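You operate a simulated robot arm through the tools that you are given. There is no shell and no other tool. Be economical: measure what you need, move in short steps, check, and stop when the job is done.

You are at the controls of a simulated robot arm. One attempt, no reset.

## Task
Unlock the washer's keys and spin the wet wash again at 1200.
Fine: switch the washer off when it is done; leave the door shut.

The check looks at the end state, three seconds after you hand in, the way a careful person would. Anything else that was tipped, shoved, dropped, spilled or broken makes it a failure.

## Robot
A 7-joint arm with a two-finger parallel gripper, fixed in place. Base frame: the origin is at the foot of the arm, x ahead of it, y to its left, z up. Lengths are in m, angles in rad, forces in N, time in s.
With the tool pointing down near the work surface it reaches from about 0.16 to 0.46 m from the base axis. Its first joint turns from -1.152 to 1.152 rad. Payload 2.4 kg.
The TCP is the grasp point between the finger pads, 0.03 m short of the fingertips. In the tool frame z runs along the fingers and y along their closing line. Largest opening 0.094 m; finger width 0.028, thickness 0.01; the body of the gripper, 0.05 by 0.096 m, starts 0.055 m behind the TCP.
Orientation is told as [roll, pitch, yaw] about the base's x, y, z axes, in that order, counted from this pose: with the fingers straight down and closing along the base's y, the tool's x points along the base's -x, its y along +y and its z along -z.

## Interface
- The arm moves only by the tool play_rows. Its argument "series" is one flat list of numbers, 7 for each row, row after row: the shift along the tool's x, y, z in m, then the turn, a rotation vector about the tool's x, y, z in rad, then the closure in counts, from 0 (fully open) to 255 (shut). In form: [x, y, z, ax, ay, az, fingers, x, y, z, ax, ay, az, fingers, ...]. A call has 1 to 8 rows; each row is the pose to reach, as a shift and turn from the pose commanded when the call began, along the tool's axes at that moment. Each row takes 0.2 s and may step no farther than 0.05 m and 0.15 rad from the row before; otherwise, or with a gripper value out of range, the whole call is refused. A pose out of reach is approached as far as the arm can. The call stops where the force on the tool passes 40 N (or 10 N more than at its start, if that is more) or the arm is blocked; 0.2 s more then pass. Each finger travels about 0.153 m/s and halts on what it meets, pressing with about 42 N; the grip force reading is that of the motor and also rises with nothing between the fingers. The clock runs only during rows and for 0.2 s after the last one: add rows that repeat a pose to give the fingers time. The reply holds the time, the measured pose of the TCP, the force on the tool along the base axes, the opening and the grip force, in the units named above and with some noise, and new pictures: "show" is both (left out), scene, wrist or none.
- Cameras (640 x 400 px; columns grow to the right, rows downward): "scene" is fixed at [0.0529, 0.4868, 1.4602]; the picture's right is [-0.60, -0.80, 0.00], its down [-0.33, 0.25, -0.91] and it looks along [0.73, -0.55, -0.42] (base axes); focal length 333 px, centre (320, 200). "wrist" rides on the gripper at [0.076, 0.014, -0.102] in the tool frame; the picture's right is [-0.18, 0.98, 0.00], its down [-0.75, -0.14, -0.64] and it looks along [-0.63, -0.12, 0.77] (tool axes); focal length 243 px, centre (320, 200). There is no depth. A picture from a camera that has moved, and an enlarged one, comes with that camera's place and axes in the base frame and with its lens.
- enlarge(camera, box): a new picture of the part [left, top, right, bottom] of that camera's present view, enlarged. No time passes.
- job_done(): hands the job in; it is judged then, once.

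Go step by step. Nothing tells you positions but the pictures and the camera data: compare them with the known pose of the tool, close in by small moves and look again before you grip or let go. The budget is 120 turns and 170 pictures, counting those below and the enlarged ones. Unless the task says otherwise, let go and move clear before handing in, and close with one line.

The tools are called by a JSON object that holds its "op" and its "data". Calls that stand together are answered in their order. play_rows: Moves the arm, as the interface text tells. Its arguments: {"type":"object","properties":{"series":{"type":"array"},"show":{"type":"string","enum":["both","scene","wrist","none"]}},"required":["series"]} The other tools are called the same way: enlarge (camera, box) takes an enlarged picture of a part of a camera's view; job_done () hands the job in.

At the start:

```text
time_s: 0.0
tcp_pos: [0.363, -0.1264, 1.2175]
tool_rot: [0.002, 0.0, 0.0]
contact_force: [0.3, -0.2, 0.2]
opening: 0.0937
finger_force: 0.1
```

scene: 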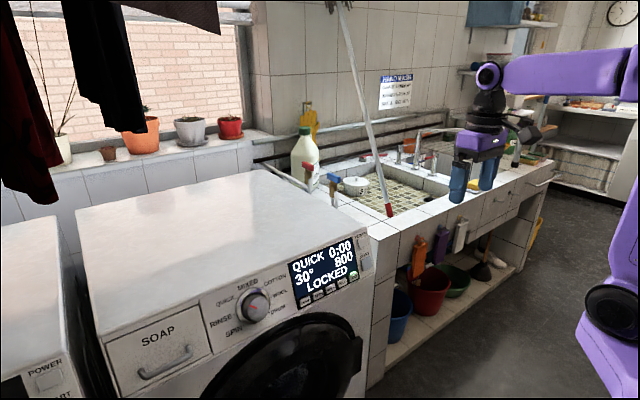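
wrist: 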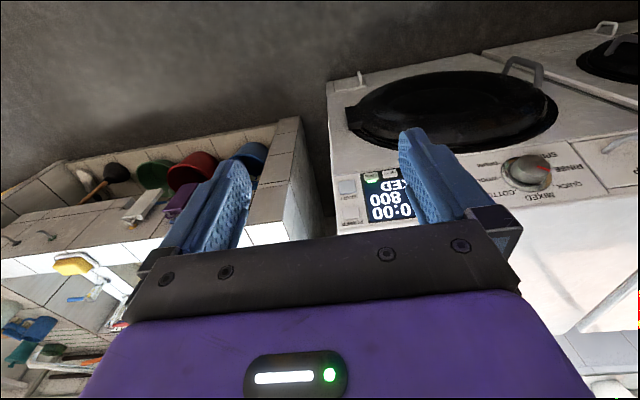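

I see a washer with a dial, a display reading "QUICK 0:00 30° 800 LOCKED" and small keys below it. I'll enlarge the panel to read the labels.

{"op": "enlarge", "data": {"camera": "scene", "box": [190, 220, 390, 345]}}

{"op": "enlarge", "data": {"camera": "wrist", "box": [320, 130, 600, 305]}}

{"op": "enlarge", "data": {"camera": "scene", "box": [280, 230, 380, 310]}}

{"op": "enlarge", "data": {"camera": "scene", "box": [370, 65, 420, 115]}}

```text
3.20 times, centred on (290, 282) of scene
camera zoom: at [0.0529, 0.4868, 1.4602], right [-0.6, -0.8, 0.0], down [-0.33, 0.25, -0.91], along [0.73, -0.55, -0.42], focal length 1067 px, centre (416, -64)
```

zoom: 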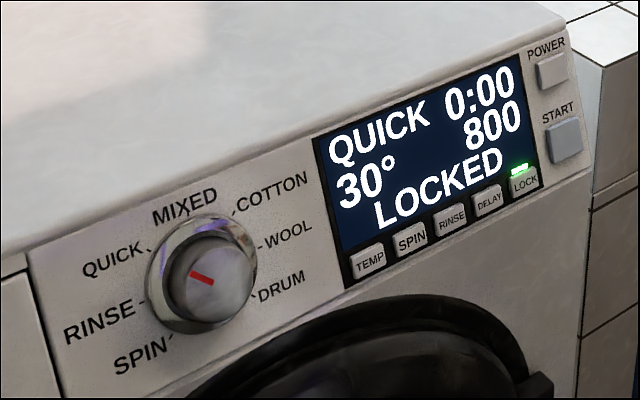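

```text
2.29 times, centred on (460, 218) of wrist
camera zoom: at [0.2863, -0.1108, 1.319], right [0.18, 0.98, 0.0], down [0.75, -0.14, 0.64], along [0.63, -0.12, -0.77], focal length 555 px, centre (0, 160)
```

zoom: 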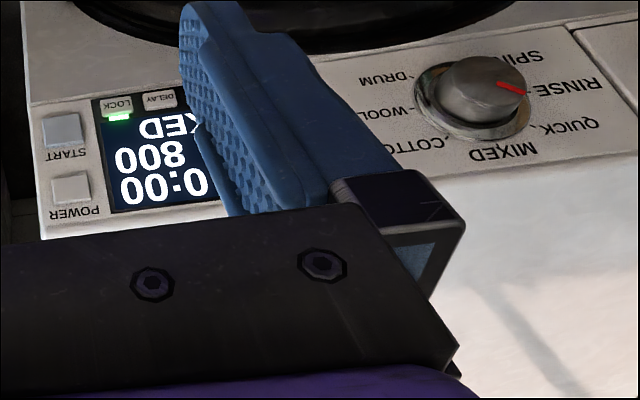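

```text
5.00 times, centred on (330, 270) of scene
camera zoom: at [0.0529, 0.4868, 1.4602], right [-0.6, -0.8, 0.0], down [-0.33, 0.25, -0.91], along [0.73, -0.55, -0.42], focal length 1667 px, centre (270, -150)
```

zoom: 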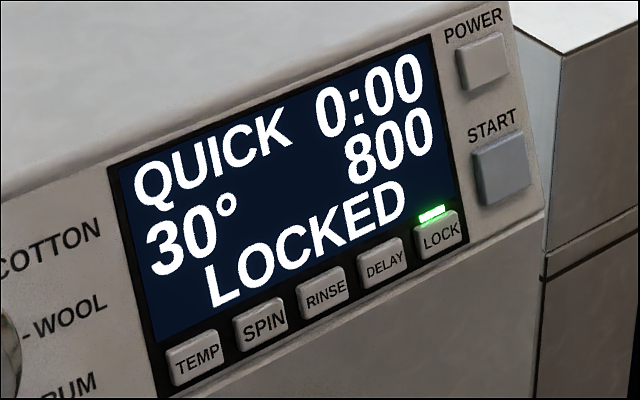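

```text
8.00 times, centred on (395, 90) of scene
camera zoom: at [0.0529, 0.4868, 1.4602], right [-0.6, -0.8, 0.0], down [-0.33, 0.25, -0.91], along [0.73, -0.55, -0.42], focal length 2667 px, centre (-280, 1080)
```

zoom: 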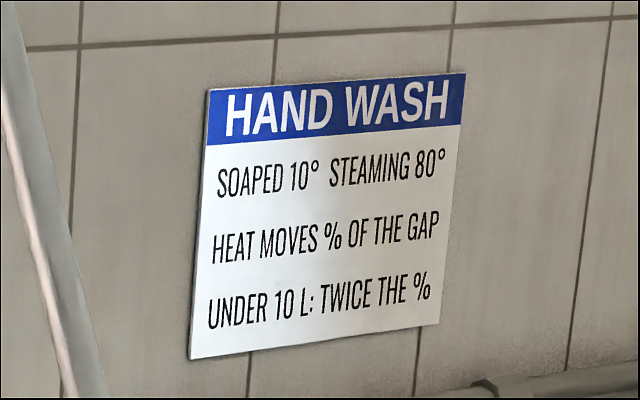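

The panel faces the arm (−x) and leans back a little. I put LOCK near (0.616, −0.055, 0.86), SPIN key near y 0.067, START near (0.624, −0.112, 0.876) and the knob near (0.614, 0.243, 0.925). First I'll close the fingers and pitch the tool forward in place.

{"op": "play_rows", "data": {"series": [0, 0, 0, 0, -0.15, 0, 255, 0, 0, 0, 0, -0.3, 0, 255, 0, 0, 0, 0, -0.45, 0, 255, 0, 0, 0, 0, -0.6, 0, 255, 0, 0, 0, 0, -0.75, 0, 255, 0, 0, 0, 0, -0.9, 0, 255, 0, 0, 0, 0, -1.05, 0, 255, 0, 0, 0, 0, -1.2, 0, 255]}}

```text
time_s: 1.8
tcp_pos: [0.3639, -0.1269, 1.216]
tool_rot: [-0.016, -1.142, 0.002]
contact_force: [0.0, 0.2, 0.1]
opening: 0.0002
finger_force: 33.2
out of reach, approached as far as the arm can: row 8
camera wrist: at [0.2395, -0.1092, 1.1891], right [0.09, 0.98, 0.16], down [-0.27, -0.13, 0.95], along [0.96, -0.13, 0.26], focal length 243 px, centre (320, 200)
```

scene: 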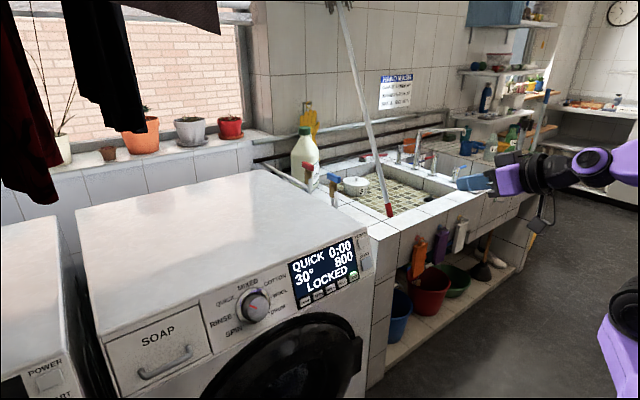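
wrist: 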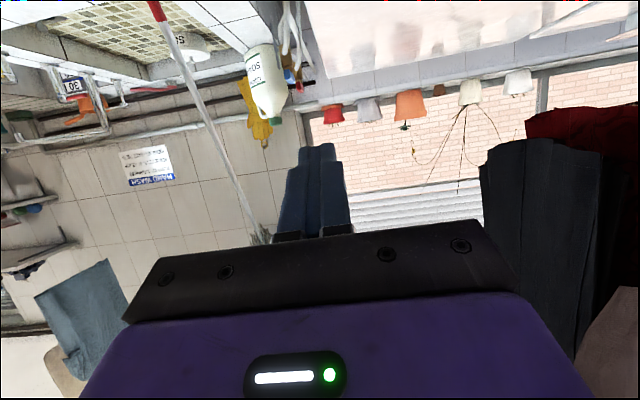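

The washer panel hasn't moved. Now I'll lower the tool and bring it to stand off in front of LOCK.

{"op": "play_rows", "data": {"series": [0.0284, 0.009, 0.0345, 0, 0, 0, 255, 0.0568, 0.018, 0.069, 0, 0, 0, 255, 0.0852, 0.027, 0.1035, 0, 0, 0, 255, 0.1136, 0.036, 0.138, 0, 0, 0, 255, 0.142, 0.045, 0.1725, 0, 0, 0, 255, 0.1704, 0.054, 0.207, 0, 0, 0, 255, 0.1988, 0.063, 0.2415, 0, 0, 0, 255]}}

```text
time_s: 3.4
tcp_pos: [0.4992, -0.0686, 0.933]
tool_rot: [-0.013, -1.141, 0.0]
contact_force: [0.6, -0.7, 0.0]
opening: 0.0
finger_force: 33.2
out of reach, approached as far as the arm can: row 1, 2, 3, 4
camera wrist: at [0.374, -0.051, 0.9057], right [0.09, 0.98, 0.16], down [-0.27, -0.13, 0.95], along [0.96, -0.13, 0.26], focal length 243 px, centre (320, 200)
```

scene: 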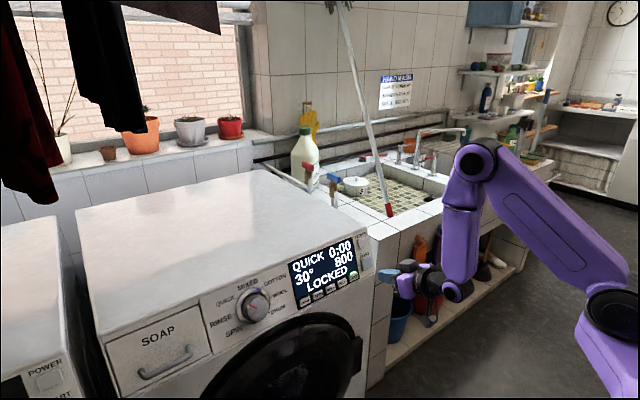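
wrist: 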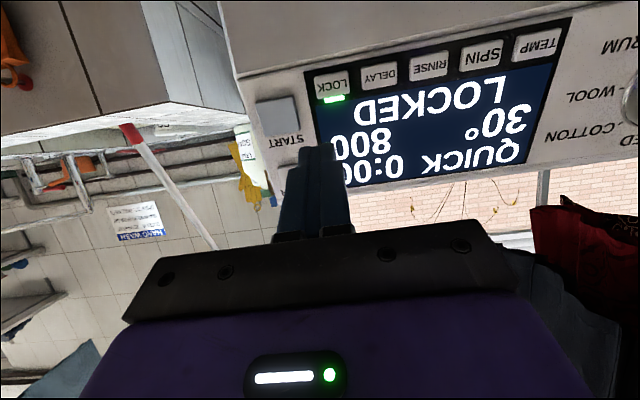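

LOCK measures (0.616, −0.054, 0.864), which agrees with the first estimate. I'll approach to within about 2 cm.

{"op": "play_rows", "data": {"series": [0.0148, 0.0145, 0.035, 0, 0, 0, 255, 0.0148, 0.0145, 0.07, 0, 0, 0, 255, 0.0148, 0.0145, 0.085, 0, 0, 0, 255]}}

```text
time_s: 4.2
tcp_pos: [0.5705, -0.0545, 0.8849]
tool_rot: [-0.014, -1.141, 0.0]
contact_force: [0.4, 0.7, 0.1]
opening: 0.0
finger_force: 33.2
camera wrist: at [0.4461, -0.0368, 0.8591], right [0.09, 0.98, 0.16], down [-0.27, -0.13, 0.95], along [0.96, -0.13, 0.26], focal length 243 px, centre (320, 200)
```

scene: 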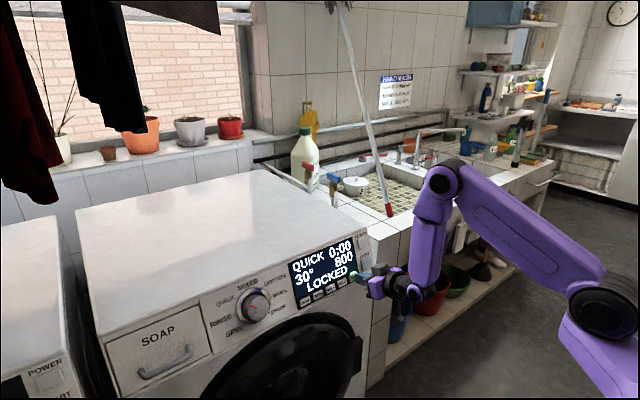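
wrist: 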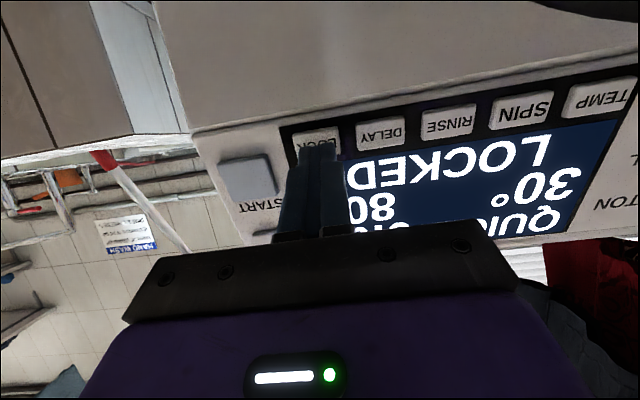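

The fingertips are lined up on LOCK, so I'll press gently and watch the display.

{"op": "play_rows", "data": {"series": [0, 0, 0.01, 0, 0, 0, 255, 0, 0, 0.016, 0, 0, 0, 255, 0, 0, 0.02, 0, 0, 0, 255, 0, 0, 0.023, 0, 0, 0, 255]}}

{"op": "enlarge", "data": {"camera": "scene", "box": [270, 225, 398, 305]}}

```text
time_s: 5.1
tcp_pos: [0.5886, -0.0543, 0.8782]
tool_rot: [-0.013, -1.147, -0.002]
contact_force: [-20.1, 1.4, 13.6]
opening: 0.0
finger_force: 33.1
stopped in row 4: the force on the tool passed its limit (the readings are from after the stop); the commanded pose is now the measured one
camera wrist: at [0.4639, -0.0372, 0.8509], right [0.09, 0.98, 0.16], down [-0.27, -0.13, 0.95], along [0.96, -0.13, 0.26], focal length 243 px, centre (320, 200)
```

scene: 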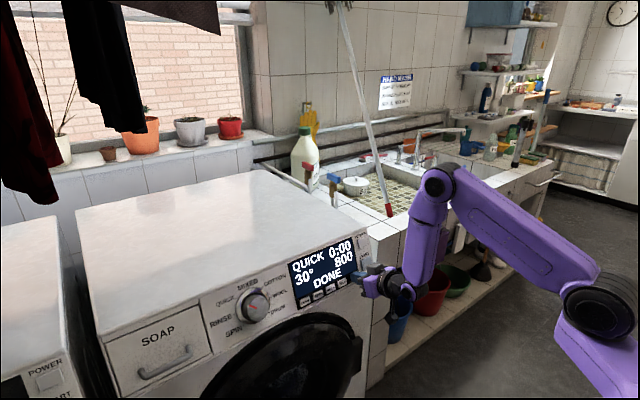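
wrist: 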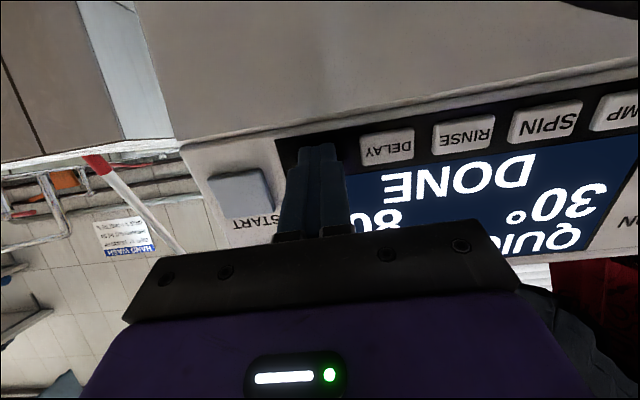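

```text
5.00 times, centred on (334, 265) of scene
camera zoom: at [0.0521, 0.4868, 1.4602], right [-0.6, -0.8, 0.0], down [-0.33, 0.25, -0.91], along [0.73, -0.55, -0.42], focal length 1667 px, centre (250, -125)
```

zoom: 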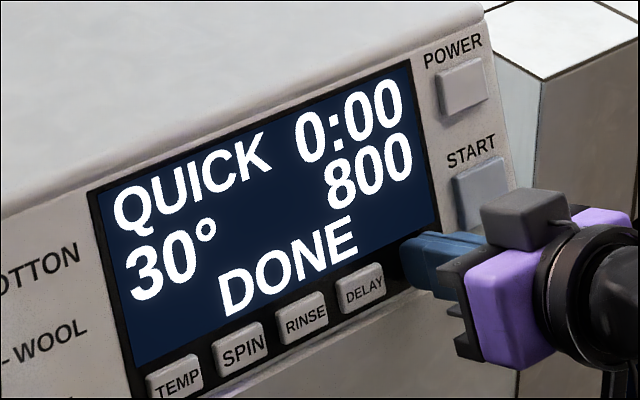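

LOCK is off and the display reads DONE. I'll back away and move to face the knob, opening the fingers and pitching a little more level to match the panel.

{"op": "play_rows", "data": {"series": [0, 0, -0.045, 0, 0, 0, 255, 0, 0, -0.09, 0, 0, 0, 255, -0.012, 0.045, -0.1, 0, -0.05, 0, 150, -0.024, 0.09, -0.1, 0, -0.1, 0, 60, -0.036, 0.135, -0.1, 0, -0.15, 0, 60, -0.048, 0.18, -0.1, 0, -0.15, 0, 60, -0.055, 0.225, -0.1, 0, -0.15, 0, 60, -0.058, 0.27, -0.1, 0, -0.15, 0, 60]}}

{"op": "enlarge", "data": {"camera": "scene", "box": [190, 240, 350, 340]}}

```text
time_s: 6.9
tcp_pos: [0.5251, 0.217, 0.971]
tool_rot: [-0.02, -1.293, 0.004]
contact_force: [0.4, 0.2, 0.3]
opening: 0.072
finger_force: 0.0
camera wrist: at [0.4071, 0.2338, 0.9258], right [0.07, 0.98, 0.17], down [-0.41, -0.13, 0.9], along [0.91, -0.13, 0.4], focal length 243 px, centre (320, 200)
```

scene: 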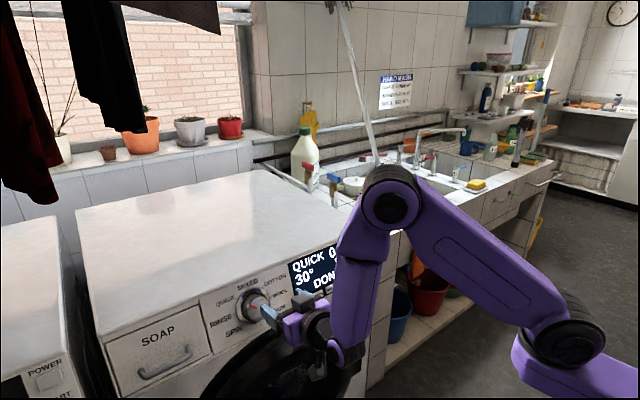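
wrist: 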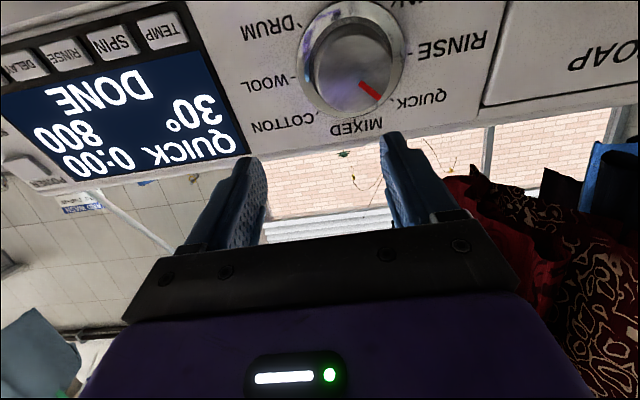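

```text
4.00 times, centred on (270, 290) of scene
camera zoom: at [0.0529, 0.4868, 1.4602], right [-0.6, -0.8, 0.0], down [-0.33, 0.25, -0.91], along [0.73, -0.55, -0.42], focal length 1334 px, centre (520, -160)
```

zoom: 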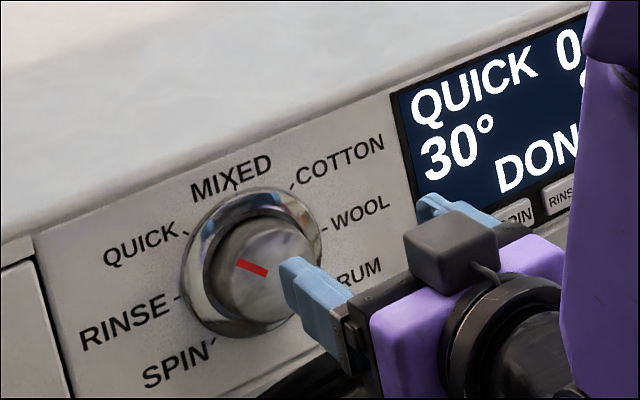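

The knob's mark is on QUICK and its cap centre is about (0.614, 0.245, 0.92), with programmes 45° apart, so SPIN is 90° counter-clockwise. I'll line up just short of the knob first.

{"op": "play_rows", "data": {"series": [0.0245, 0.028, 0.0, 0, 0, 0, 30, 0.0245, 0.028, 0.025, 0, 0, 0, 30, 0.0245, 0.028, 0.05, 0, 0, 0, 30]}}

{"op": "enlarge", "data": {"camera": "scene", "box": [200, 240, 328, 320]}}

```text
time_s: 7.7
tcp_pos: [0.5701, 0.2436, 0.9329]
tool_rot: [-0.021, -1.293, 0.007]
contact_force: [-0.4, 0.6, -0.3]
opening: 0.0829
finger_force: 0.1
camera wrist: at [0.4504, 0.2613, 0.8881], right [0.06, 0.98, 0.17], down [-0.41, -0.13, 0.9], along [0.91, -0.13, 0.4], focal length 243 px, centre (320, 200)
```

scene: 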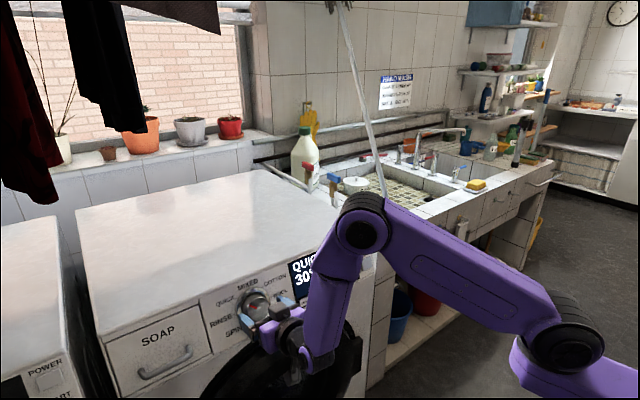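
wrist: 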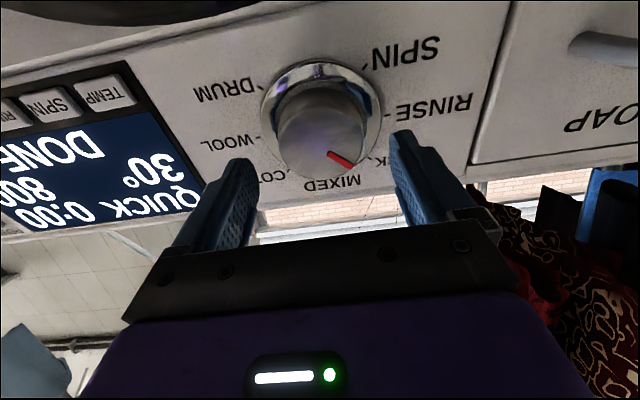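

```text
5.00 times, centred on (264, 280) of scene
camera zoom: at [0.0529, 0.4868, 1.4602], right [-0.6, -0.8, 0.0], down [-0.33, 0.25, -0.91], along [0.73, -0.55, -0.42], focal length 1667 px, centre (600, -200)
```

zoom: 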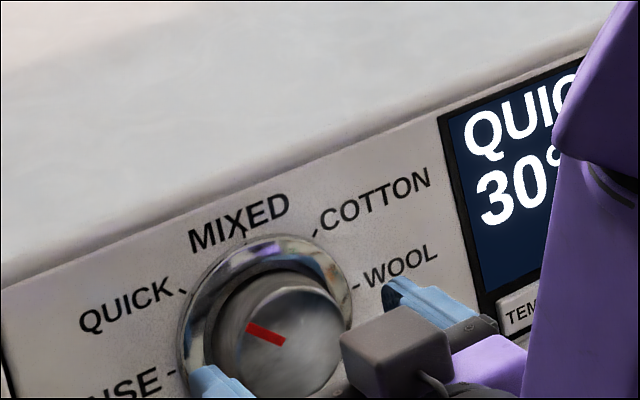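

The fingers straddle the knob. I'll advance the last 2.5 cm and close on it.

{"op": "play_rows", "data": {"series": [0, 0.001, 0.015, 0, 0, 0, 30, 0, 0.001, 0.026, 0, 0, 0, 30, 0, 0.001, 0.026, 0, 0, 0, 120, 0, 0.001, 0.026, 0, 0, 0, 120, 0, 0.001, 0.026, 0, 0, 0, 120]}}

{"op": "enlarge", "data": {"camera": "scene", "box": [200, 240, 328, 320]}}

```text
time_s: 8.9
tcp_pos: [0.5921, 0.2442, 0.9261]
tool_rot: [-0.022, -1.292, 0.008]
contact_force: [-3.3, -1.9, 0.0]
opening: 0.0565
finger_force: 45.4
camera wrist: at [0.4738, 0.2624, 0.8804], right [0.07, 0.98, 0.17], down [-0.41, -0.13, 0.9], along [0.91, -0.13, 0.4], focal length 243 px, centre (320, 200)
```

scene: 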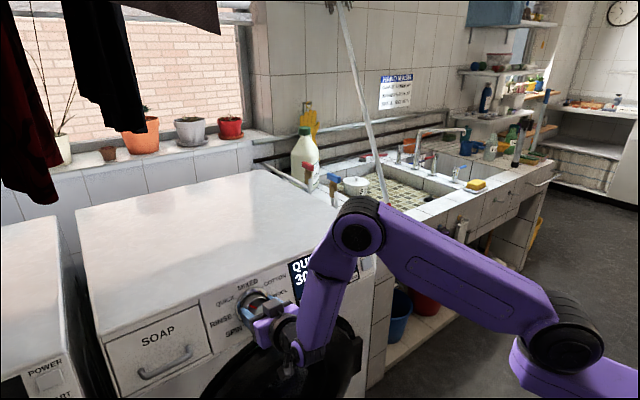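
wrist: 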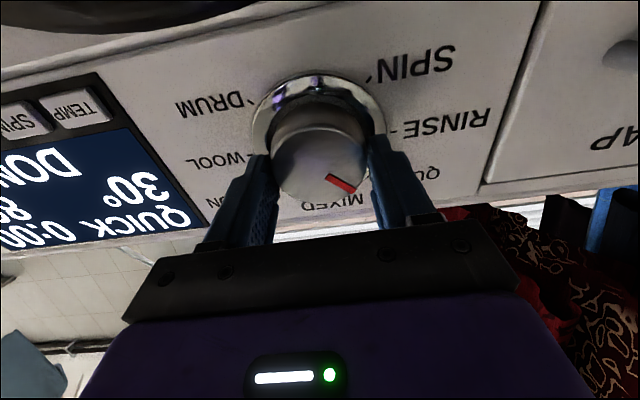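

```text
5.00 times, centred on (264, 280) of scene
camera zoom: at [0.0528, 0.4867, 1.4602], right [-0.6, -0.8, 0.0], down [-0.33, 0.25, -0.91], along [0.73, -0.55, -0.42], focal length 1667 px, centre (600, -200)
```

zoom: 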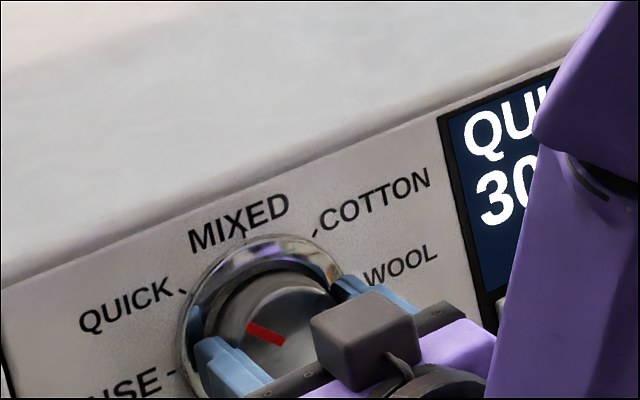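

The knob is gripped (5.65 cm). I'll turn it counter-clockwise, halfway first.

{"op": "play_rows", "data": {"series": [0, 0, 0, 0, 0, -0.12, 120, 0, 0, 0, 0, 0, -0.24, 120, 0, 0, 0, 0, 0, -0.36, 120, 0, 0, 0, 0, 0, -0.48, 120, 0, 0, 0, 0, 0, -0.6, 120, 0, 0, 0, 0, 0, -0.72, 120, 0, 0, 0, 0, 0, -0.79, 120]}}

{"op": "enlarge", "data": {"camera": "scene", "box": [200, 240, 328, 320]}}

```text
time_s: 10.5
tcp_pos: [0.5919, 0.2486, 0.925]
tool_rot: [-1.188, -0.734, 1.297]
contact_force: [3.5, 14.9, -12.3]
opening: 0.0563
finger_force: 45.2
camera wrist: at [0.4759, 0.2055, 0.8923], right [-0.15, 0.82, -0.55], down [-0.44, 0.45, 0.78], along [0.89, 0.36, 0.29], focal length 243 px, centre (320, 200)
```

scene: 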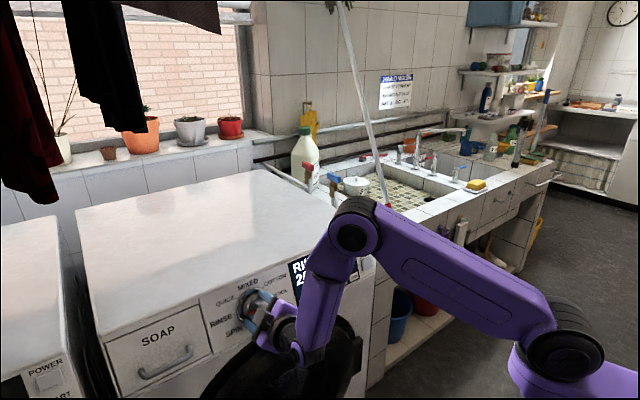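
wrist: 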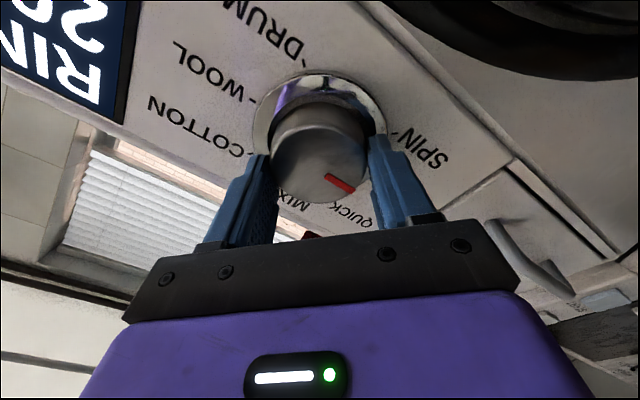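

```text
5.00 times, centred on (264, 280) of scene
camera zoom: at [0.0532, 0.4873, 1.46], right [-0.6, -0.8, 0.0], down [-0.33, 0.25, -0.91], along [0.73, -0.55, -0.42], focal length 1667 px, centre (600, -200)
```

zoom: 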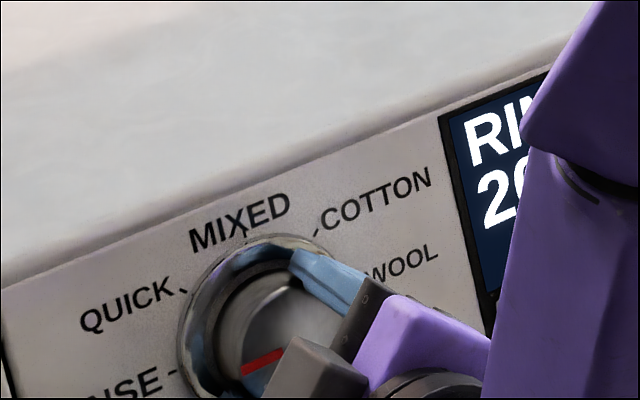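

The display now shows RIN(SE), so the knob is following. I'll continue the second 45° to SPIN with a small shift to relieve the side force.

{"op": "play_rows", "data": {"series": [0, 0.002, 0, 0, 0, -0.12, 120, 0, 0.002, 0, 0, 0, -0.24, 120, 0, 0.003, 0, 0, 0, -0.36, 120, 0, 0.003, 0, 0, 0, -0.48, 120, 0, 0.003, 0, 0, 0, -0.6, 120, 0, 0.003, 0, 0, 0, -0.72, 120, 0, 0.003, 0, 0, 0, -0.78, 120]}}

{"op": "enlarge", "data": {"camera": "scene", "box": [200, 240, 328, 320]}}

```text
time_s: 12.1
tcp_pos: [0.591, 0.2488, 0.9219]
tool_rot: [-1.291, 0.005, 1.561]
contact_force: [-9.6, 12.0, -7.1]
opening: 0.0567
finger_force: 45.1
camera wrist: at [0.4884, 0.1747, 0.9375], right [-0.27, 0.18, -0.95], down [-0.57, 0.76, 0.31], along [0.78, 0.62, -0.1], focal length 243 px, centre (320, 200)
```

scene: 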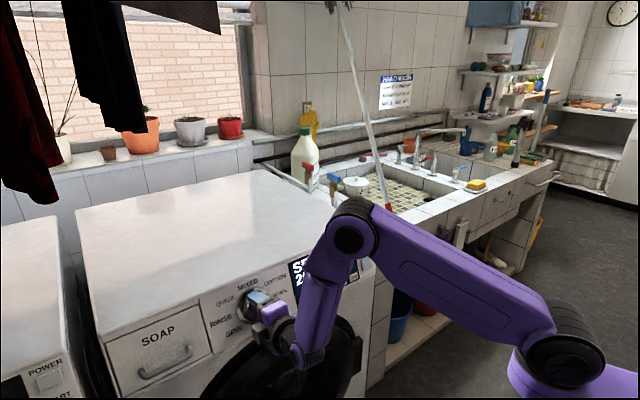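
wrist: 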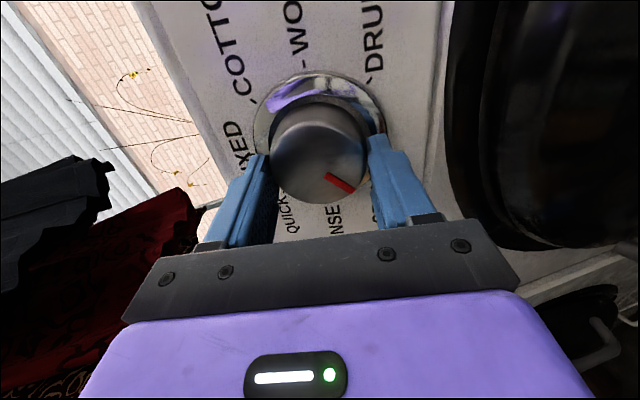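

```text
5.00 times, centred on (264, 280) of scene
camera zoom: at [0.0528, 0.4872, 1.4601], right [-0.6, -0.8, 0.0], down [-0.33, 0.25, -0.91], along [0.73, -0.55, -0.42], focal length 1667 px, centre (600, -200)
```

zoom: 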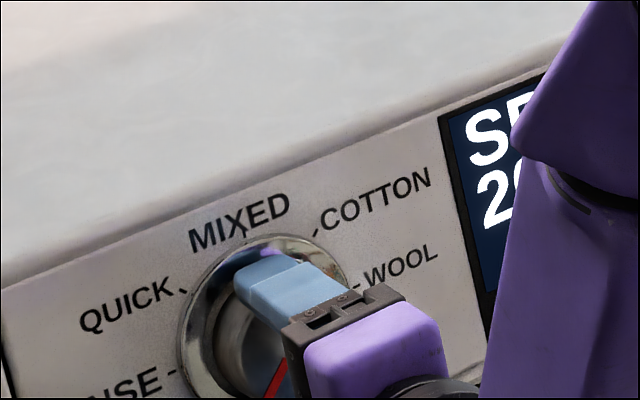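

The display shows SP(IN). I'll open and back straight off, then rotate the wrist back.

{"op": "play_rows", "data": {"series": [0, 0, 0, 0, 0, 0, 50, 0, 0, 0, 0, 0, 0, 50, 0, 0, -0.03, 0, 0, 0, 50, 0, 0, -0.07, 0, 0, 0, 50, 0, 0, -0.1, 0, 0, 0.14, 50, 0, 0, -0.1, 0, 0, 0.28, 50, 0, 0, -0.1, 0, 0, 0.42, 120, 0, 0, -0.1, 0, 0, 0.56, 255]}}

{"op": "enlarge", "data": {"camera": "scene", "box": [220, 230, 380, 330]}}

```text
time_s: 13.9
tcp_pos: [0.4956, 0.2488, 0.9499]
tool_rot: [-1.245, -0.534, 1.385]
contact_force: [0.9, -0.7, -0.2]
opening: 0.0
finger_force: 32.8
camera wrist: at [0.382, 0.1949, 0.9286], right [-0.19, 0.68, -0.71], down [-0.47, 0.57, 0.67], along [0.86, 0.46, 0.21], focal length 243 px, centre (320, 200)
```

scene: 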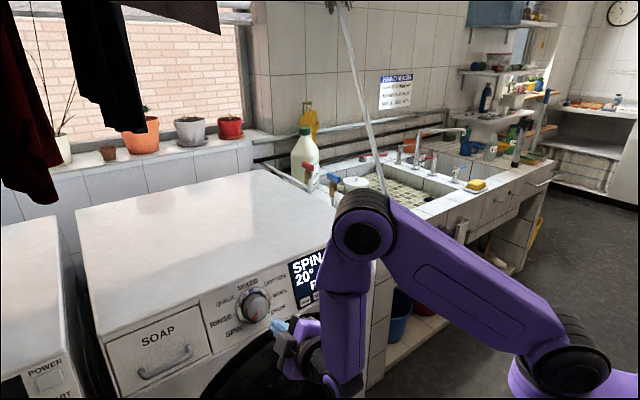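
wrist: 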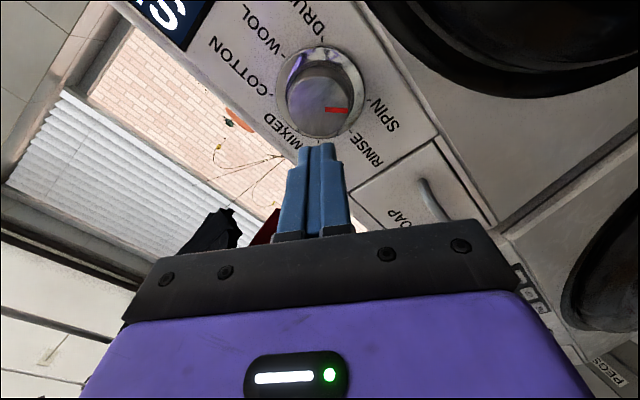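

```text
4.00 times, centred on (300, 280) of scene
camera zoom: at [0.0529, 0.4868, 1.4602], right [-0.6, -0.8, 0.0], down [-0.33, 0.25, -0.91], along [0.73, -0.55, -0.42], focal length 1334 px, centre (400, -120)
```

zoom: 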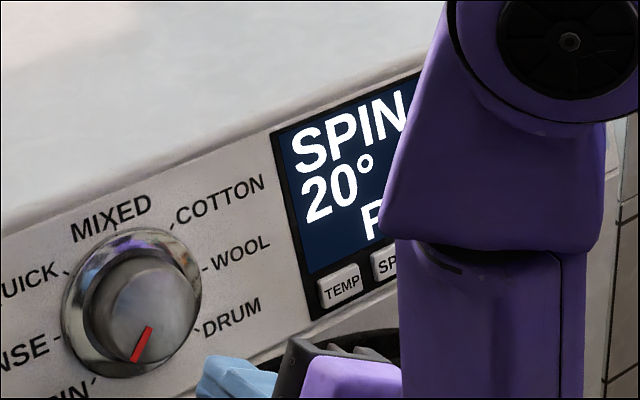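

The display reads SPIN with the mark on SPIN. Next I'll unwind the wrist and slide over in front of the SPIN key.

{"op": "play_rows", "data": {"series": [0.0254, -0.0077, 0, 0, 0, 0.144, 255, 0.0508, -0.0153, 0, 0, 0, 0.288, 255, 0.0762, -0.023, 0, 0, 0, 0.432, 255, 0.1015, -0.0307, 0, 0, 0, 0.576, 255, 0.1269, -0.0384, 0, 0, 0, 0.72, 255, 0.1523, -0.046, 0, 0, 0, 0.864, 255, 0.1777, -0.0537, 0, 0, 0, 1.008, 255]}}

{"op": "enlarge", "data": {"camera": "scene", "box": [220, 230, 380, 330]}}

```text
time_s: 15.5
tcp_pos: [0.4796, 0.0689, 0.9042]
tool_rot: [-0.017, -1.291, 0.005]
contact_force: [0.0, 0.1, -0.5]
opening: 0.0001
finger_force: 32.8
camera wrist: at [0.3613, 0.0859, 0.8599], right [0.06, 0.98, 0.17], down [-0.41, -0.13, 0.9], along [0.91, -0.13, 0.4], focal length 243 px, centre (320, 200)
```

scene: 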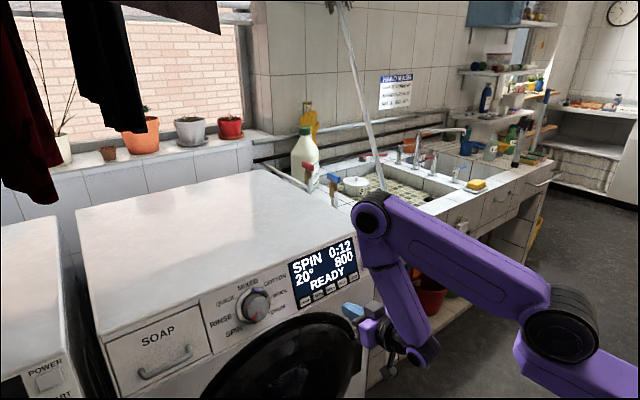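
wrist: 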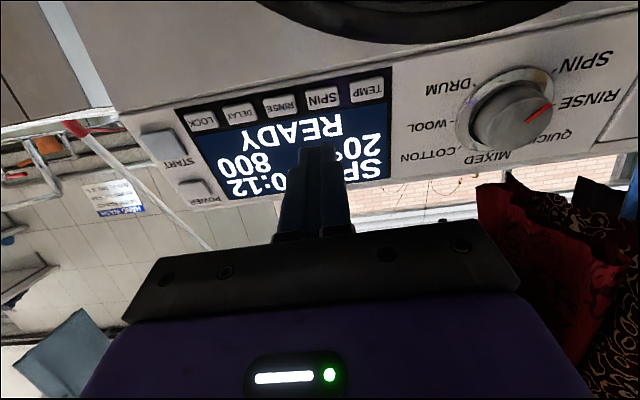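

```text
4.00 times, centred on (300, 280) of scene
camera zoom: at [0.0529, 0.4868, 1.4602], right [-0.6, -0.8, 0.0], down [-0.33, 0.25, -0.91], along [0.73, -0.55, -0.42], focal length 1334 px, centre (400, -120)
```

zoom: 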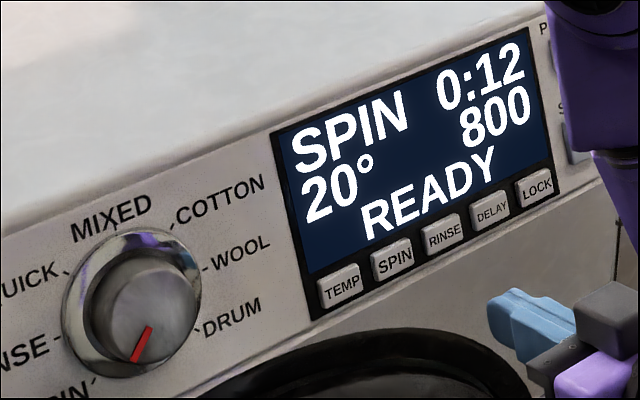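

The display reads SPIN 0:12 20° 800 READY. The fingertip is lined up with the SPIN key (y 0.070, z 0.865), so I'll approach and press once.

{"op": "play_rows", "data": {"series": [0.001, 0.001, 0.045, 0, 0, 0, 255, 0.001, 0.001, 0.085, 0, 0, 0, 255, 0.001, 0.001, 0.1, 0, 0, 0, 255, 0.001, 0.001, 0.108, 0, 0, 0, 255, 0.001, 0.001, 0.113, 0, 0, 0, 255, 0.001, 0.001, 0.117, 0, 0, 0, 255]}}

{"op": "enlarge", "data": {"camera": "scene", "box": [250, 230, 378, 310]}}

```text
time_s: 16.9
tcp_pos: [0.5884, 0.0681, 0.8722]
tool_rot: [-0.033, -1.291, 0.019]
contact_force: [-17.7, -1.6, 13.1]
opening: 0.0
finger_force: 33.5
stopped in row 6: the force on the tool passed its limit (the readings are from after the stop); the commanded pose is now the measured one
camera wrist: at [0.4677, 0.0855, 0.8273], right [0.06, 0.98, 0.17], down [-0.41, -0.13, 0.9], along [0.91, -0.13, 0.4], focal length 243 px, centre (320, 200)
```

scene: 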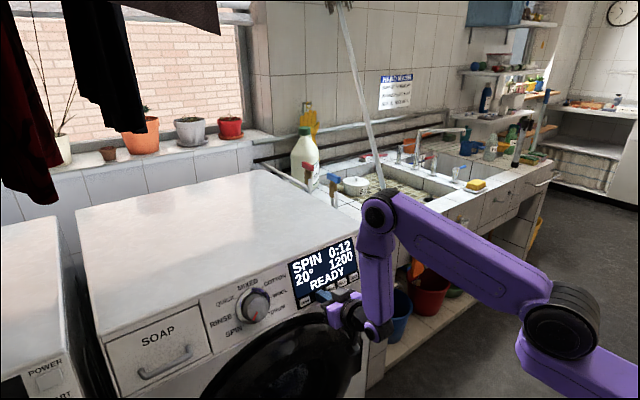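
wrist: 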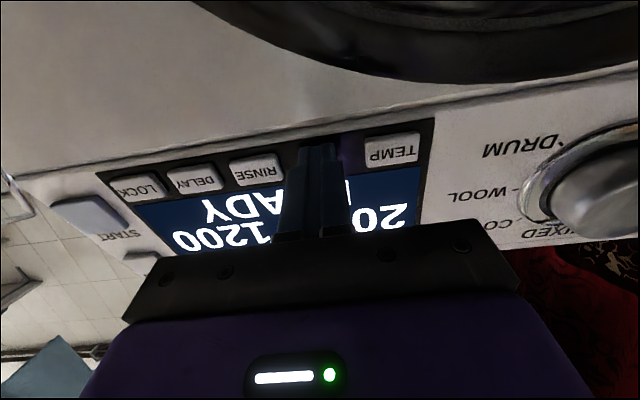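

```text
5.00 times, centred on (314, 270) of scene
camera zoom: at [0.0522, 0.4867, 1.4603], right [-0.6, -0.8, 0.0], down [-0.33, 0.25, -0.91], along [0.73, -0.55, -0.42], focal length 1667 px, centre (350, -150)
```

zoom: 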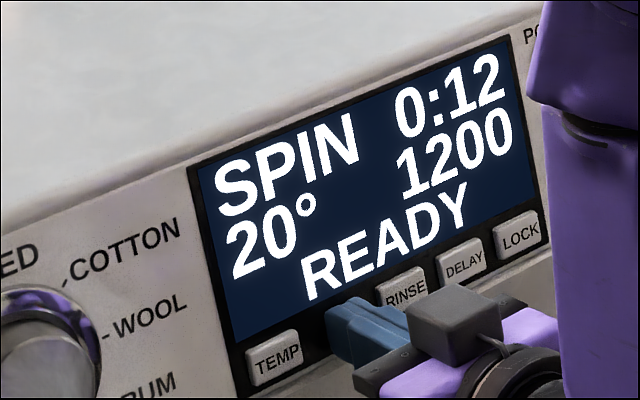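

One press gave 1200. I'll back off and shift over in front of START.

{"op": "play_rows", "data": {"series": [0, 0, -0.04, 0, 0, 0, 255, 0, 0, -0.08, 0, 0, 0, 255, -0.005, -0.045, -0.08, 0, 0, 0, 255, -0.01, -0.09, -0.08, 0, 0, 0, 255, -0.0154, -0.135, -0.08, 0, 0, 0, 255, -0.0154, -0.179, -0.08, 0, 0, 0, 255]}}

{"op": "enlarge", "data": {"camera": "scene", "box": [260, 225, 388, 305]}}

```text
time_s: 18.3
tcp_pos: [0.5123, -0.1095, 0.9094]
tool_rot: [-0.032, -1.288, 0.019]
contact_force: [0.4, 0.3, 0.6]
opening: 0.0
finger_force: 33.2
camera wrist: at [0.3931, -0.0936, 0.8642], right [0.06, 0.98, 0.17], down [-0.41, -0.13, 0.9], along [0.91, -0.12, 0.39], focal length 243 px, centre (320, 200)
```

scene: 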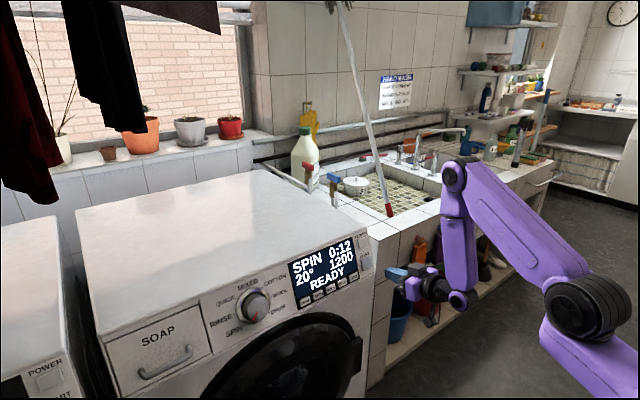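
wrist: 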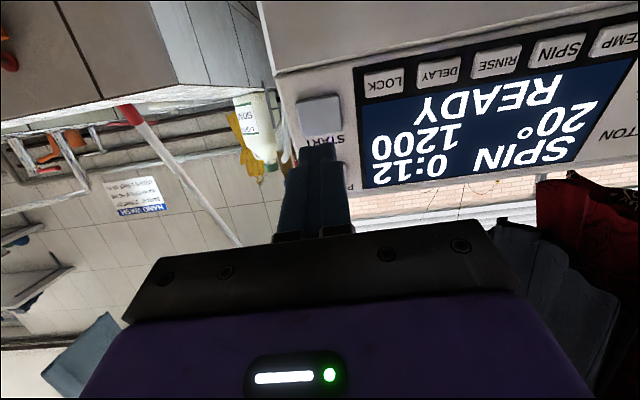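

```text
5.00 times, centred on (324, 265) of scene
camera zoom: at [0.0529, 0.4868, 1.4602], right [-0.6, -0.8, 0.0], down [-0.33, 0.25, -0.91], along [0.73, -0.55, -0.42], focal length 1667 px, centre (300, -125)
```

zoom: 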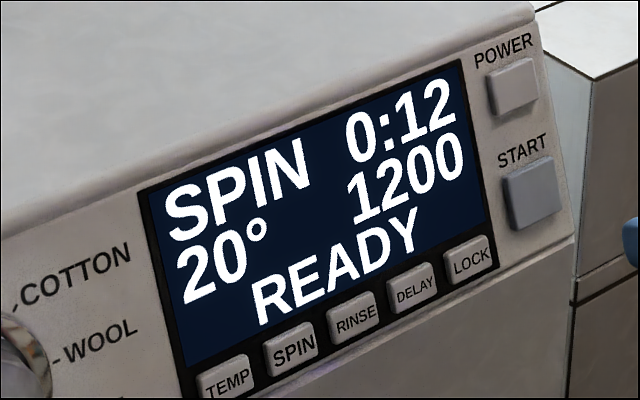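

Settings are right (SPIN, 1200, READY) and START is straight ahead. Pressing it once.

{"op": "play_rows", "data": {"series": [-0.003, 0, 0.04, 0, 0, 0, 255, -0.003, 0, 0.065, 0, 0, 0, 255, -0.003, 0, 0.075, 0, 0, 0, 255, -0.003, 0, 0.081, 0, 0, 0, 255, -0.003, 0, 0.086, 0, 0, 0, 255, -0.003, 0, 0.09, 0, 0, 0, 255]}}

{"op": "enlarge", "data": {"camera": "scene", "box": [260, 225, 388, 305]}}

```text
time_s: 19.5
tcp_pos: [0.5935, -0.1102, 0.8894]
tool_rot: [-0.024, -1.285, 0.01]
contact_force: [-18.0, 2.2, 14.0]
opening: 0.0
finger_force: 32.7
stopped in row 6: the force on the tool passed its limit (the readings are from after the stop); the commanded pose is now the measured one
camera wrist: at [0.4735, -0.0933, 0.8449], right [0.06, 0.98, 0.17], down [-0.41, -0.13, 0.9], along [0.91, -0.13, 0.39], focal length 243 px, centre (320, 200)
```

scene: 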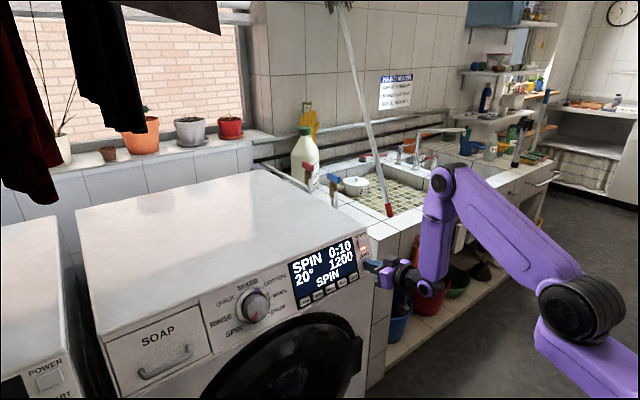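
wrist: 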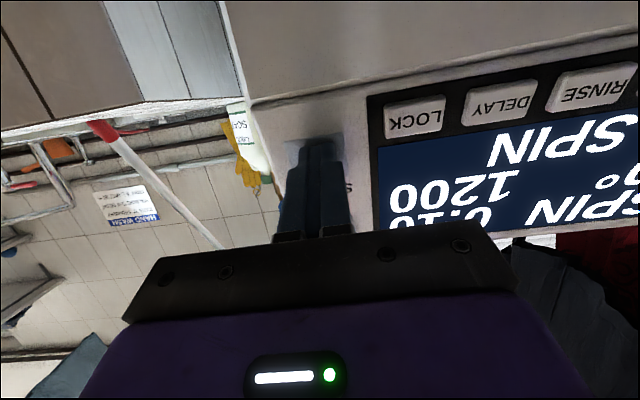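

```text
5.00 times, centred on (324, 265) of scene
camera zoom: at [0.0522, 0.4869, 1.4602], right [-0.6, -0.8, 0.0], down [-0.33, 0.25, -0.91], along [0.73, -0.55, -0.42], focal length 1667 px, centre (300, -125)
```

zoom: 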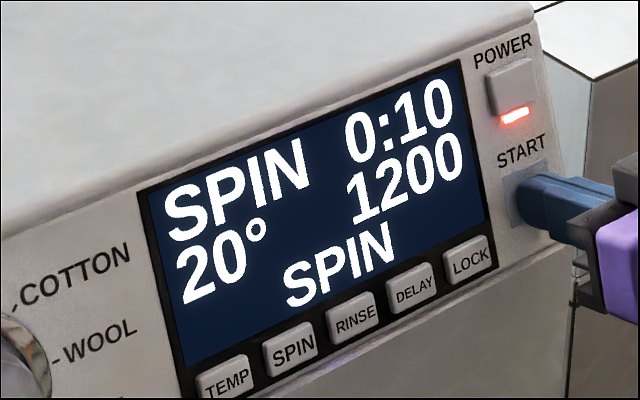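

The spin is running at 1200 and counting down quickly. I'll back off and wait in front of POWER until it's done.

{"op": "play_rows", "data": {"series": [0, 0, -0.04, 0, 0, 0, 255, 0, 0, -0.08, 0, 0, 0, 255, -0.032, 0, -0.08, 0, 0, 0, 255, -0.064, 0, -0.08, 0, 0, 0, 255, -0.064, 0, -0.08, 0, 0, 0, 255, -0.064, 0, -0.08, 0, 0, 0, 255, -0.064, 0, -0.08, 0, 0, 0, 255, -0.064, 0, -0.08, 0, 0, 0, 255]}}

{"op": "enlarge", "data": {"camera": "scene", "box": [260, 225, 388, 305]}}

```text
time_s: 21.3
tcp_pos: [0.5365, -0.1084, 0.9723]
tool_rot: [-0.027, -1.284, 0.013]
contact_force: [-0.5, 0.2, -0.1]
opening: 0.0
finger_force: 33.1
camera wrist: at [0.4175, -0.0917, 0.9277], right [0.06, 0.98, 0.17], down [-0.41, -0.13, 0.9], along [0.91, -0.13, 0.39], focal length 243 px, centre (320, 200)
```

scene: 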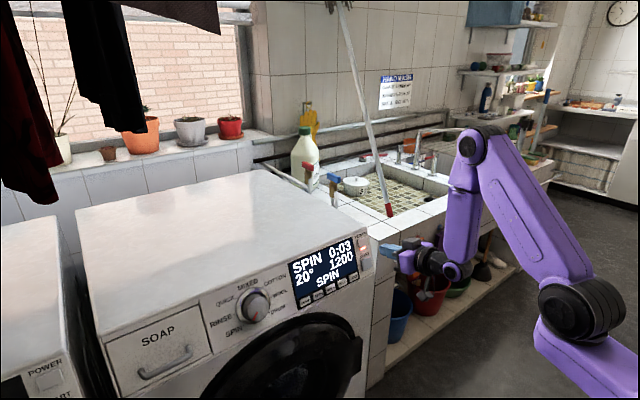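
wrist: 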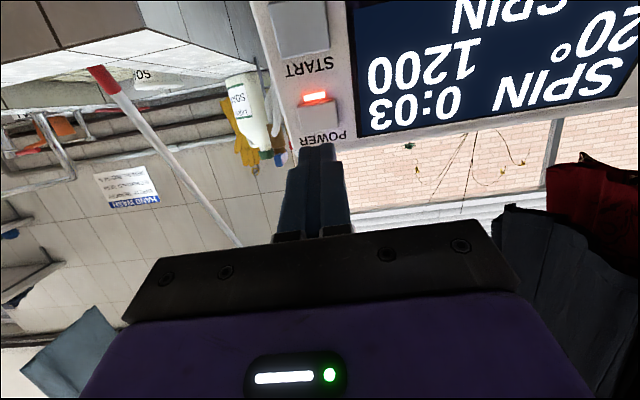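

```text
5.00 times, centred on (324, 265) of scene
camera zoom: at [0.0529, 0.4868, 1.4602], right [-0.6, -0.8, 0.0], down [-0.33, 0.25, -0.91], along [0.73, -0.55, -0.42], focal length 1667 px, centre (300, -125)
```

zoom: 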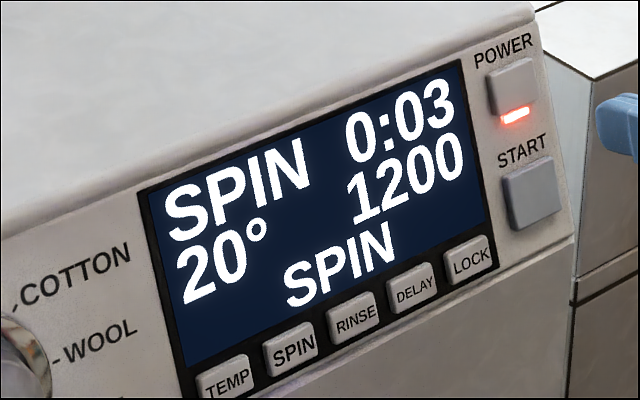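

It shows 0:03. I'll wait until it's done.

{"op": "play_rows", "data": {"series": [0, -0.003, 0, 0, 0, 0, 255, 0, -0.003, 0, 0, 0, 0, 255, 0, -0.003, 0, 0, 0, 0, 255, 0, -0.003, 0, 0, 0, 0, 255, 0, -0.003, 0, 0, 0, 0, 255, 0, -0.003, 0, 0, 0, 0, 255, 0, -0.003, 0, 0, 0, 0, 255, 0, -0.003, 0, 0, 0, 0, 255], "show": "scene"}}

{"op": "enlarge", "data": {"camera": "scene", "box": [260, 225, 388, 305]}}

```text
time_s: 23.1
tcp_pos: [0.5359, -0.1112, 0.9721]
tool_rot: [-0.028, -1.283, 0.01]
contact_force: [-0.1, -0.1, -0.4]
opening: 0.0001
finger_force: 32.8
```

scene: 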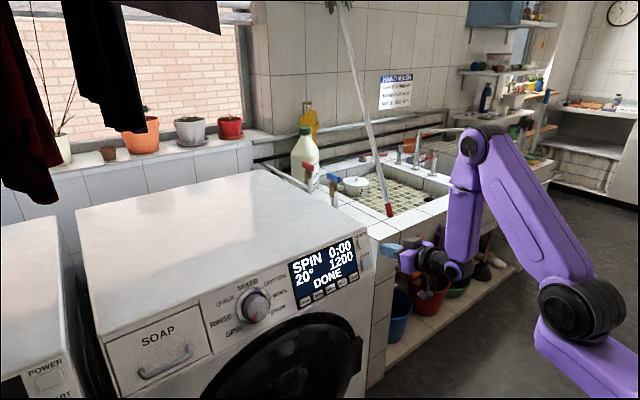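

```text
5.00 times, centred on (324, 265) of scene
camera zoom: at [0.0529, 0.4868, 1.4602], right [-0.6, -0.8, 0.0], down [-0.33, 0.25, -0.91], along [0.73, -0.55, -0.42], focal length 1667 px, centre (300, -125)
```

zoom: 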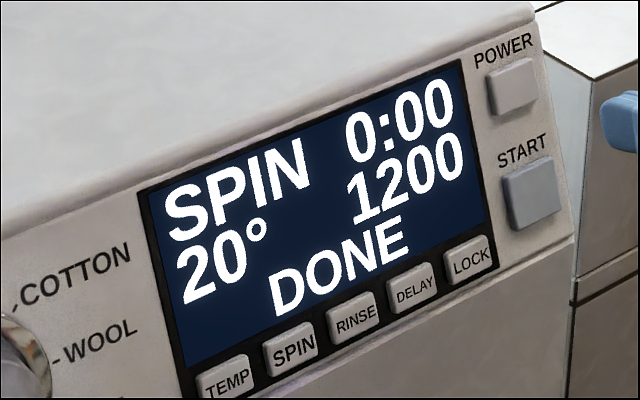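

The spin is DONE at 1200. Now I'll press POWER once to switch the washer off.

{"op": "play_rows", "data": {"series": [0, 0, 0.04, 0, 0, 0, 255, 0, 0, 0.058, 0, 0, 0, 255, 0, 0, 0.068, 0, 0, 0, 255, 0, 0, 0.074, 0, 0, 0, 255, 0, 0, 0.079, 0, 0, 0, 255, 0, 0, 0.083, 0, 0, 0, 255, 0, 0, 0.086, 0, 0, 0, 255]}}

{"op": "enlarge", "data": {"camera": "scene", "box": [260, 225, 388, 305]}}

```text
time_s: 24.7
tcp_pos: [0.6134, -0.1132, 0.949]
tool_rot: [-0.024, -1.283, 0.011]
contact_force: [-20.1, 2.5, 13.7]
opening: 0.0
finger_force: 33.7
stopped in row 7: the force on the tool passed its limit (the readings are from after the stop); the commanded pose is now the measured one
camera wrist: at [0.4941, -0.096, 0.905], right [0.06, 0.98, 0.17], down [-0.4, -0.13, 0.91], along [0.91, -0.13, 0.39], focal length 243 px, centre (320, 200)
```

scene: 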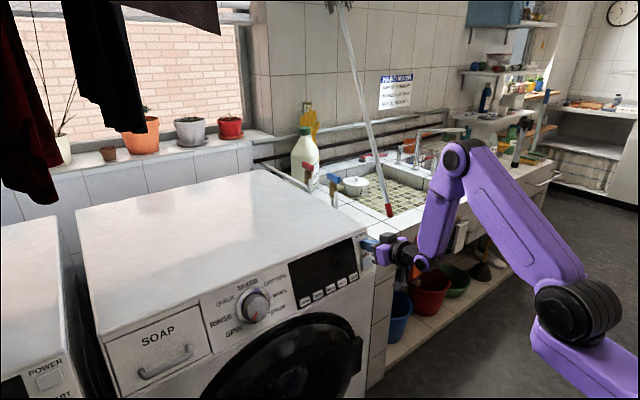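
wrist: 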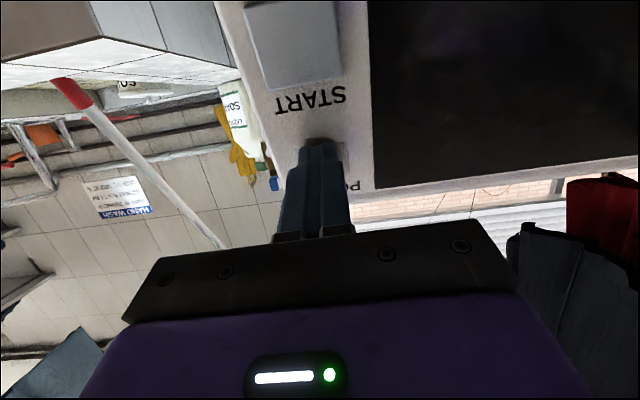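

```text
5.00 times, centred on (324, 265) of scene
camera zoom: at [0.0521, 0.4869, 1.4602], right [-0.6, -0.8, 0.0], down [-0.33, 0.25, -0.91], along [0.73, -0.55, -0.42], focal length 1667 px, centre (300, -125)
```

zoom: 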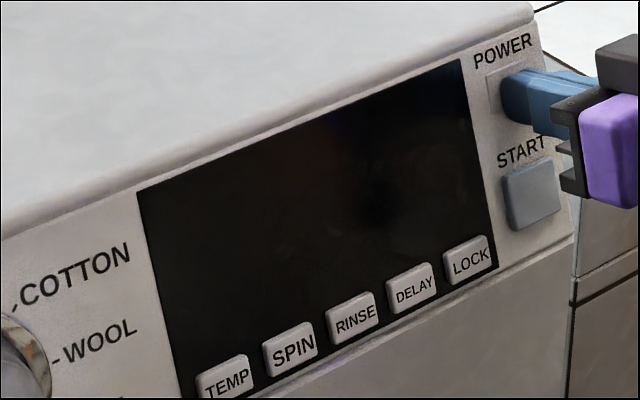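

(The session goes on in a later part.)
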